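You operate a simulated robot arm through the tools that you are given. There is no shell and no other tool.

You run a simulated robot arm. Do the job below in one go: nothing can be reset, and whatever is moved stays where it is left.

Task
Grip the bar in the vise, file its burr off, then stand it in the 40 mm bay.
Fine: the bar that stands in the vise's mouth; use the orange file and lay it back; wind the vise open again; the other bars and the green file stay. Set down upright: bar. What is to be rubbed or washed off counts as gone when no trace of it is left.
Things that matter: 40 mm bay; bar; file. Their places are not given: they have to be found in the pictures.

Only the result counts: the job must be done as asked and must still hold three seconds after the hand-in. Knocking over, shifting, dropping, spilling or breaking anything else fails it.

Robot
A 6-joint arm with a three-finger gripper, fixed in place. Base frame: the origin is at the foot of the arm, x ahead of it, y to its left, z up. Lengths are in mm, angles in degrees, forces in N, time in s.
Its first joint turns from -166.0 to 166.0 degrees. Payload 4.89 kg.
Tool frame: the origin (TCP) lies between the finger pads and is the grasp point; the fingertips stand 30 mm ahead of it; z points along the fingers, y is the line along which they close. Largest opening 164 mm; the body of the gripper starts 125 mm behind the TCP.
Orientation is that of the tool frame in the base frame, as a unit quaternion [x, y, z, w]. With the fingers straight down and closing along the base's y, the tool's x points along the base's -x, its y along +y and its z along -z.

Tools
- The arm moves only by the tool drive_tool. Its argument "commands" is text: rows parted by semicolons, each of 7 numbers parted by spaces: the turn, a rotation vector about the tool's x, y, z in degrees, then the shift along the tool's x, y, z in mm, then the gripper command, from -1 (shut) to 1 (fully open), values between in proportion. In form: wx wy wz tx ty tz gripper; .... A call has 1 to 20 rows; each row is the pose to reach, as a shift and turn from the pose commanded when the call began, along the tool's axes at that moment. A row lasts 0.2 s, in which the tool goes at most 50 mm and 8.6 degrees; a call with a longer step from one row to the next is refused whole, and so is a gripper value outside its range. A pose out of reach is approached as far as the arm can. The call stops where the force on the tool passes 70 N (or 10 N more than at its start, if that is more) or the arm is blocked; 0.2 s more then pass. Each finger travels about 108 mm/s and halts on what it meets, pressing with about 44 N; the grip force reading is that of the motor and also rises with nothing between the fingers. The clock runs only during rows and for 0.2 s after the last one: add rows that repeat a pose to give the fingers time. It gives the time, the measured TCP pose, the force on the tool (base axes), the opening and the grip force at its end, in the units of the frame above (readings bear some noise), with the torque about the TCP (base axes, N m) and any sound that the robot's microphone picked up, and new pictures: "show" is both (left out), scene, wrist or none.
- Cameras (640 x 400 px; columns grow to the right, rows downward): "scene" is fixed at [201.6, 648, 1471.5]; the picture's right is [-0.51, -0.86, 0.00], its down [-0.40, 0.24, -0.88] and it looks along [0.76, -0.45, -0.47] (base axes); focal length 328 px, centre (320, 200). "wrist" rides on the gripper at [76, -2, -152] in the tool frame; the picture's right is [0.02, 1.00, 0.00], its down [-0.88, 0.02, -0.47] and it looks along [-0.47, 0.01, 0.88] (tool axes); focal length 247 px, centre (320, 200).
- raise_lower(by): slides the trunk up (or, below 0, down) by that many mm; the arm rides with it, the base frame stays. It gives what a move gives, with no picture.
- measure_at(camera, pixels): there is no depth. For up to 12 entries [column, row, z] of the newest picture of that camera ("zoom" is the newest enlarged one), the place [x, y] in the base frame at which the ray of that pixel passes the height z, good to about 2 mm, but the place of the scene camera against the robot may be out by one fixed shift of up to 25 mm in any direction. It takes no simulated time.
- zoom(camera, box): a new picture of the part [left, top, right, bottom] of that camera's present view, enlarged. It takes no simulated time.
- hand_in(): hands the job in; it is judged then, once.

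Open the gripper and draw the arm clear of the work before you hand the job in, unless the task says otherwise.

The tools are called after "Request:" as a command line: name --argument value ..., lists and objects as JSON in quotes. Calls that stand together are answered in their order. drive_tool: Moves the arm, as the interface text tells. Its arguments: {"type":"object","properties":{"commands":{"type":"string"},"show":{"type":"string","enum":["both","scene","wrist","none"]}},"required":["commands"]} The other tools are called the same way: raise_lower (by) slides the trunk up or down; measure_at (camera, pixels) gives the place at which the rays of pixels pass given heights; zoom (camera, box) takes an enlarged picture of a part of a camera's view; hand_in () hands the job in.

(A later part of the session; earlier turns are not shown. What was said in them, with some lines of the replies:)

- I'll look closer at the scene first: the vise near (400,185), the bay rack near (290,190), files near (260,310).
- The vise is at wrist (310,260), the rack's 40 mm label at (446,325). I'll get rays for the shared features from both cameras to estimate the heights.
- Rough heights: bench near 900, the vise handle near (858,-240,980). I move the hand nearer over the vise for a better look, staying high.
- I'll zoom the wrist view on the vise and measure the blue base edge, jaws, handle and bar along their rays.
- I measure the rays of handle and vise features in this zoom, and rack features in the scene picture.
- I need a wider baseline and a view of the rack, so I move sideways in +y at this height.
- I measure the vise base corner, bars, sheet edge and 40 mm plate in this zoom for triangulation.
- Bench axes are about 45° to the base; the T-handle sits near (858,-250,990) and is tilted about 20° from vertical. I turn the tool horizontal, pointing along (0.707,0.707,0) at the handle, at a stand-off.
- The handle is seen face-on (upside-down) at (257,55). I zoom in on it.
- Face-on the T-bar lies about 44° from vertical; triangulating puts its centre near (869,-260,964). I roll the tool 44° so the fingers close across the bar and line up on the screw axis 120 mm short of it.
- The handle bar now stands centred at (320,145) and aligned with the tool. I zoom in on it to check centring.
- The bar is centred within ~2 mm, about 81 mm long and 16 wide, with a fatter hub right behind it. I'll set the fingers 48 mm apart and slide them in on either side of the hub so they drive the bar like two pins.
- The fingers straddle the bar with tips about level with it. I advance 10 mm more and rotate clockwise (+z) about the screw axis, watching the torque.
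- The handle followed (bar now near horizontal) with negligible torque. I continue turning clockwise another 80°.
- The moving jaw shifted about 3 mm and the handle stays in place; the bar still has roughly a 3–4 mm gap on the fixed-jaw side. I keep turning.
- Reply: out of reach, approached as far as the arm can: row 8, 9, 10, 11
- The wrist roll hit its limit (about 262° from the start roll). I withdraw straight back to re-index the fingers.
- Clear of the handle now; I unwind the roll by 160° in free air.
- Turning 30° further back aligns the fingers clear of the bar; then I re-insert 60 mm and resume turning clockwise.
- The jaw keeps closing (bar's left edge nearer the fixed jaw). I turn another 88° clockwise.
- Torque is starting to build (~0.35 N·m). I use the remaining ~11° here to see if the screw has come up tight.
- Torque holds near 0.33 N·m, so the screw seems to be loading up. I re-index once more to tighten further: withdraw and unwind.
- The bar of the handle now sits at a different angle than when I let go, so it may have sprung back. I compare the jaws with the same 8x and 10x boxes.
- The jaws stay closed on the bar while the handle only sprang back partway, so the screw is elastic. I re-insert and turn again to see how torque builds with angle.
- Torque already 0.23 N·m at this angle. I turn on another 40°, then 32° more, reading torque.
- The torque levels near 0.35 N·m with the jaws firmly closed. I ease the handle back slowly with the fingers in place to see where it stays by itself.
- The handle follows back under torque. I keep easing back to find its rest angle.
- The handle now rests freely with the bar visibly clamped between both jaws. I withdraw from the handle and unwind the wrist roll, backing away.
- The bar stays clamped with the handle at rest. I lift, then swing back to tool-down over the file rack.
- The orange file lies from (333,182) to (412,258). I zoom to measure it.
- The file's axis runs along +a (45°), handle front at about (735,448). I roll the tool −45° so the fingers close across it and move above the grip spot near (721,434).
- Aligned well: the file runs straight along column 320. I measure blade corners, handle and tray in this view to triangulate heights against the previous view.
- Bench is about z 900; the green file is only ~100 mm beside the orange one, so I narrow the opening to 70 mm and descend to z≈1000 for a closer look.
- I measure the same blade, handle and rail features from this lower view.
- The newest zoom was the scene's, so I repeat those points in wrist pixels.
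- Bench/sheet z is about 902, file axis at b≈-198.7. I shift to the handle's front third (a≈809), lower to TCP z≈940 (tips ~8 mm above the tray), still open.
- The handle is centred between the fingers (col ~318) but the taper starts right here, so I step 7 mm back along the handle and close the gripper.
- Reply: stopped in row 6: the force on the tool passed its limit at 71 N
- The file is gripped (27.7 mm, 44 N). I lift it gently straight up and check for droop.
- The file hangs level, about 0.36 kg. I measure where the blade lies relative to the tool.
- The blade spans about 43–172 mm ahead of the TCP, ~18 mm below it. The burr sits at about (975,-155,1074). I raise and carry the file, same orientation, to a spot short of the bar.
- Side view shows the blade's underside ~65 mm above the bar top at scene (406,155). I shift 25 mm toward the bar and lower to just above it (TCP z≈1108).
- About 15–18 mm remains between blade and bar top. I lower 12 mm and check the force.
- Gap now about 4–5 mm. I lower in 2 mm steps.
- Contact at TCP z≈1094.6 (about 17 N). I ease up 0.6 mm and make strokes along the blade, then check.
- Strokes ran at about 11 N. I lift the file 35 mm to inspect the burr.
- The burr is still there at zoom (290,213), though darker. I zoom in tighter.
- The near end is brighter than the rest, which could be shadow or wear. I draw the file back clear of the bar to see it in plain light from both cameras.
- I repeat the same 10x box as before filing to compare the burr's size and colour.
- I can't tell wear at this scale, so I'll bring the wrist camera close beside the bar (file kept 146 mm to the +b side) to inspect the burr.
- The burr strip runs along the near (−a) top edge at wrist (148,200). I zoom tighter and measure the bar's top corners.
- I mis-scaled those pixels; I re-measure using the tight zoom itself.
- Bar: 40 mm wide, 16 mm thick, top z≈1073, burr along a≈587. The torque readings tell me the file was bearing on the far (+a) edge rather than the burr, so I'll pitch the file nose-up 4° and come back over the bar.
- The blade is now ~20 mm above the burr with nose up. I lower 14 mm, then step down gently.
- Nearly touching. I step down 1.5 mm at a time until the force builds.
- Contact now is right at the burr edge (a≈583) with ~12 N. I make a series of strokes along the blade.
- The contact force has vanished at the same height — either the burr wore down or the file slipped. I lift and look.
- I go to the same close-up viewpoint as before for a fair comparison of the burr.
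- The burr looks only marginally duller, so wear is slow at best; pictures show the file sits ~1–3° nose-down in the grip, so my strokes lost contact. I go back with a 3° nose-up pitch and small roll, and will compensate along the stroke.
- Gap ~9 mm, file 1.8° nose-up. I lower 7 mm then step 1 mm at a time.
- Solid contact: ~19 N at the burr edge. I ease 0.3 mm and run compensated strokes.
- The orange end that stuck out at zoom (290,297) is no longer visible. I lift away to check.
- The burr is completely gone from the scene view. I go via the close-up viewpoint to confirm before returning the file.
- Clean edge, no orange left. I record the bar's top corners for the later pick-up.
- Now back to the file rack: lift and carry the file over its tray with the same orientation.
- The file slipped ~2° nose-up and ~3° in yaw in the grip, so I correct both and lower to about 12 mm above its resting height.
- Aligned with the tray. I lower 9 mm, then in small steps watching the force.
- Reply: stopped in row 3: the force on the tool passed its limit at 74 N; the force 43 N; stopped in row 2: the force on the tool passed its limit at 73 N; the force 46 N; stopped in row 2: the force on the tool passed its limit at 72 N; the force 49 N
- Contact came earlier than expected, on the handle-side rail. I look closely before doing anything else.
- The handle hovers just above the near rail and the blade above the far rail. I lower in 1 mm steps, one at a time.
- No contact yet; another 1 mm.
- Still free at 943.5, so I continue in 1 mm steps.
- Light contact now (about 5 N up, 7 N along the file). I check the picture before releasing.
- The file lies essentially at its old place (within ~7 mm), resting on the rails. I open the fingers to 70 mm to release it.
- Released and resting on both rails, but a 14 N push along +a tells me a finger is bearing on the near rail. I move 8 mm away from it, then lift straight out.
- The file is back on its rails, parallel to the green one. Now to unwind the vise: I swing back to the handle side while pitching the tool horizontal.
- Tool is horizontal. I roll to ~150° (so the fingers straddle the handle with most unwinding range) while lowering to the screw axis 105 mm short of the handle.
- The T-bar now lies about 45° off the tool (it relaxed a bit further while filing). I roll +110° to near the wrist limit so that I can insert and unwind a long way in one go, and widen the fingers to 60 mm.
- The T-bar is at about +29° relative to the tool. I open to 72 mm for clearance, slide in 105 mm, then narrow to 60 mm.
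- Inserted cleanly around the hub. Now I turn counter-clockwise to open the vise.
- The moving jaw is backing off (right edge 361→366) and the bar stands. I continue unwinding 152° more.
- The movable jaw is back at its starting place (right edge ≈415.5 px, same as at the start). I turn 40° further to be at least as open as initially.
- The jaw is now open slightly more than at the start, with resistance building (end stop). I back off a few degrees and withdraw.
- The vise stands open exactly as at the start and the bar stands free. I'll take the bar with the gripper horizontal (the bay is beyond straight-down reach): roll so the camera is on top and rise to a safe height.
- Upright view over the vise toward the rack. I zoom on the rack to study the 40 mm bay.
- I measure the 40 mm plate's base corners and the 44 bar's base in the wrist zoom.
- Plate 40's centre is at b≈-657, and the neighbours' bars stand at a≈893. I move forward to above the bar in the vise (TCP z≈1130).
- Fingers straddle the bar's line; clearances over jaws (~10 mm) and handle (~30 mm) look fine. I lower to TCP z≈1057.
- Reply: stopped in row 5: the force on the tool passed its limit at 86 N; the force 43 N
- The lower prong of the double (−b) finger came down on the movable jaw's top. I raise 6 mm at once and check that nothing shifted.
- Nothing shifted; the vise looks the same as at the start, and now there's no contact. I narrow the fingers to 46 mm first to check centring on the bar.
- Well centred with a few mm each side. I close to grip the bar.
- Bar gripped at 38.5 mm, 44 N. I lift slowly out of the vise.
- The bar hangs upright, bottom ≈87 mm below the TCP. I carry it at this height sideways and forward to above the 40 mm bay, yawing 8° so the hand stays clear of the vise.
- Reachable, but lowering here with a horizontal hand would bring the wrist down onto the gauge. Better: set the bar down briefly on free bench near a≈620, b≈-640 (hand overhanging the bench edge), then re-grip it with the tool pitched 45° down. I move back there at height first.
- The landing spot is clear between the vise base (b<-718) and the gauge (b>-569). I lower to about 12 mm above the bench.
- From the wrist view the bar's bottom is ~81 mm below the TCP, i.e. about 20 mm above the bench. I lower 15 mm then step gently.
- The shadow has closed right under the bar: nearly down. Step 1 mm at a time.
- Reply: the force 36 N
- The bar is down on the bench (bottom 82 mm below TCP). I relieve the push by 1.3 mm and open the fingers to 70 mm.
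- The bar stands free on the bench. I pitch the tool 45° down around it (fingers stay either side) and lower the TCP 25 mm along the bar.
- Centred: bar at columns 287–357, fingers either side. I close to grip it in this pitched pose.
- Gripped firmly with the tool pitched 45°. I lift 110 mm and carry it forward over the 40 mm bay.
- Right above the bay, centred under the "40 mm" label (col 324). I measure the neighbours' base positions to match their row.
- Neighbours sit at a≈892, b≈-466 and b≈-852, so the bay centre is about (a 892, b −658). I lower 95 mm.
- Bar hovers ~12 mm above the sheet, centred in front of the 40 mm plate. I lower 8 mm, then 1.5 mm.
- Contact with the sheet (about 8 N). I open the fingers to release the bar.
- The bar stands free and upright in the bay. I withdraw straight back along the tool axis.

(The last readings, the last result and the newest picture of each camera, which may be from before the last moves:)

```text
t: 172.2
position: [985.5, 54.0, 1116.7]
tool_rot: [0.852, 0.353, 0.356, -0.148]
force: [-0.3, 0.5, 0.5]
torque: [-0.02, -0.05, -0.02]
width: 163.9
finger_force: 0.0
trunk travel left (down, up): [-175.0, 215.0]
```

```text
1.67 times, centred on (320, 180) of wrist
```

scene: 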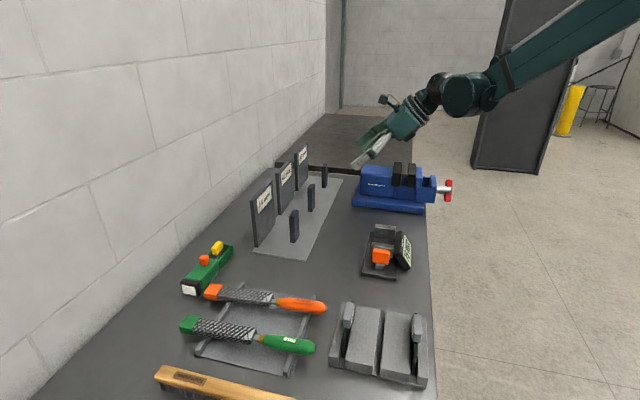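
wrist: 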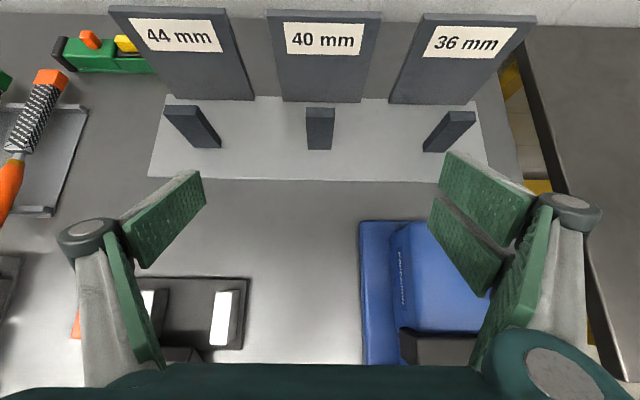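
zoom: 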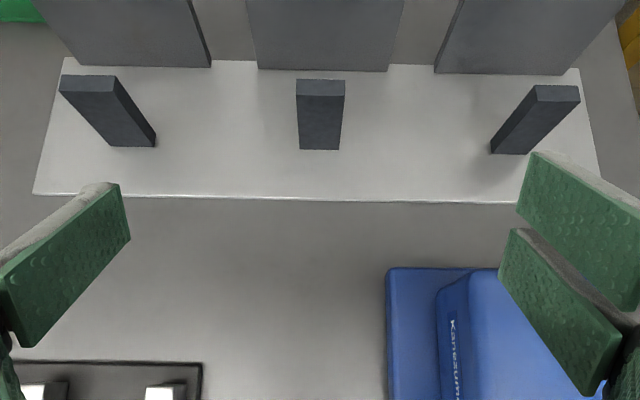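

The bar stands in line with its neighbours in the 40 mm bay. I draw the arm further clear and take a last overall look.

Request:
drive_tool --commands "0 0 0 0 0 -40 1; 0 0 0 0 0 -80 1; 0 0 0 0 0 -120 1; 0 0 0 0 0 -160 1; 0 0 0 0 0 -200 1; 0 0 0 0 0 -200 1" --show "both"

Request:
zoom --camera "scene" --box '[340, 140, 470, 221]'

Request:
zoom --camera "scene" --box '[140, 230, 440, 400]'

Request:
zoom --camera "scene" --box '[270, 160, 350, 250]'

```text
t: 173.6
position: [884.9, -46.3, 1256.2]
tool_rot: [0.853, 0.353, 0.356, -0.148]
force: [-0.6, 0.2, 1.1]
torque: [-0.02, -0.03, -0.03]
width: 164.3
finger_force: 0.0
trunk travel left (down, up): [-175.0, 215.0]
```

scene: 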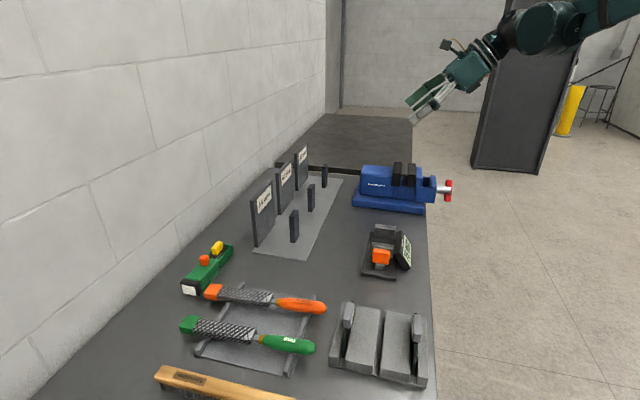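
wrist: 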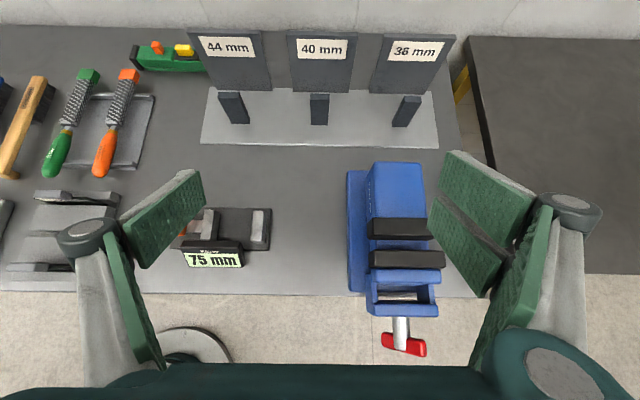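

```text
4.92 times, centred on (405, 180) of scene
```

zoom: 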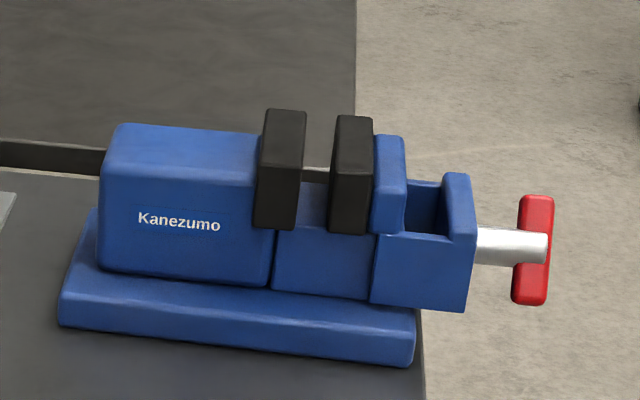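

```text
2.13 times, centred on (290, 315) of scene
```

zoom: 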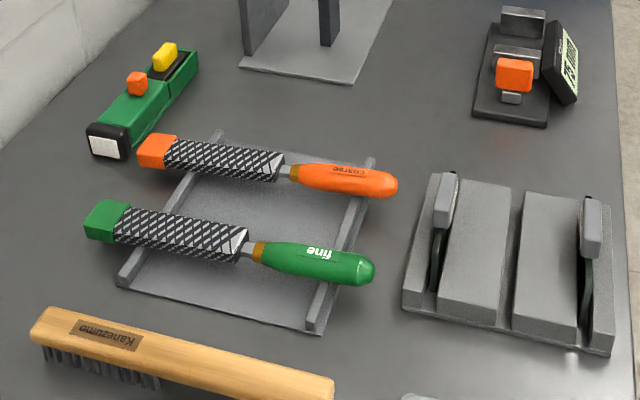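

```text
4.44 times, centred on (310, 205) of scene
```

zoom: 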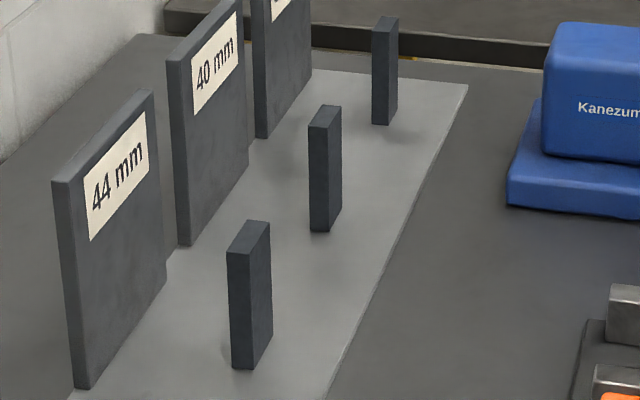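

Everything matches the start picture except as wanted: the burr is gone, the vise is open as before, the orange file lies on its rack, and the bar stands in the 40 mm bay with the arm clear. I hand in.

Request:
hand_in

```text
The job is handed in.
```

I've handed the job in, and the last pictures show every part done. The handed-in result hasn't come back, so that's what I saw, not a confirmed pass.

- **Bar:** clamped in the vise and filed until the burr was completely gone in both camera views. It now stands upright in the 40 mm bay, in line with the bars in the 36 mm and 44 mm bays.
- **File:** the orange file is back on its rack, about 5 mm from where it started along its length.
- **Vise:** wound open to the same gap as at the start.
- **Other items:** the other two bars, the green file and the gauge look unmoved.

Three things did not go to plan:

- **Bar set down on the way:** I stood it on the open bench for a moment to grip it at a steeper angle. Lowering it into the bay with the hand level would have brought the wrist down on the gauge.
- **Finger hit the vise:** while going for the bar, one finger came down on top of the movable jaw at up to 86 N. The vise looked the same afterwards.
- **File pressed too hard on the rack:** when laying it back I pushed down at about 70 N before easing off. After release, a finger also pressed on the rack's rail at about 14 N. The rack did not appear to move.
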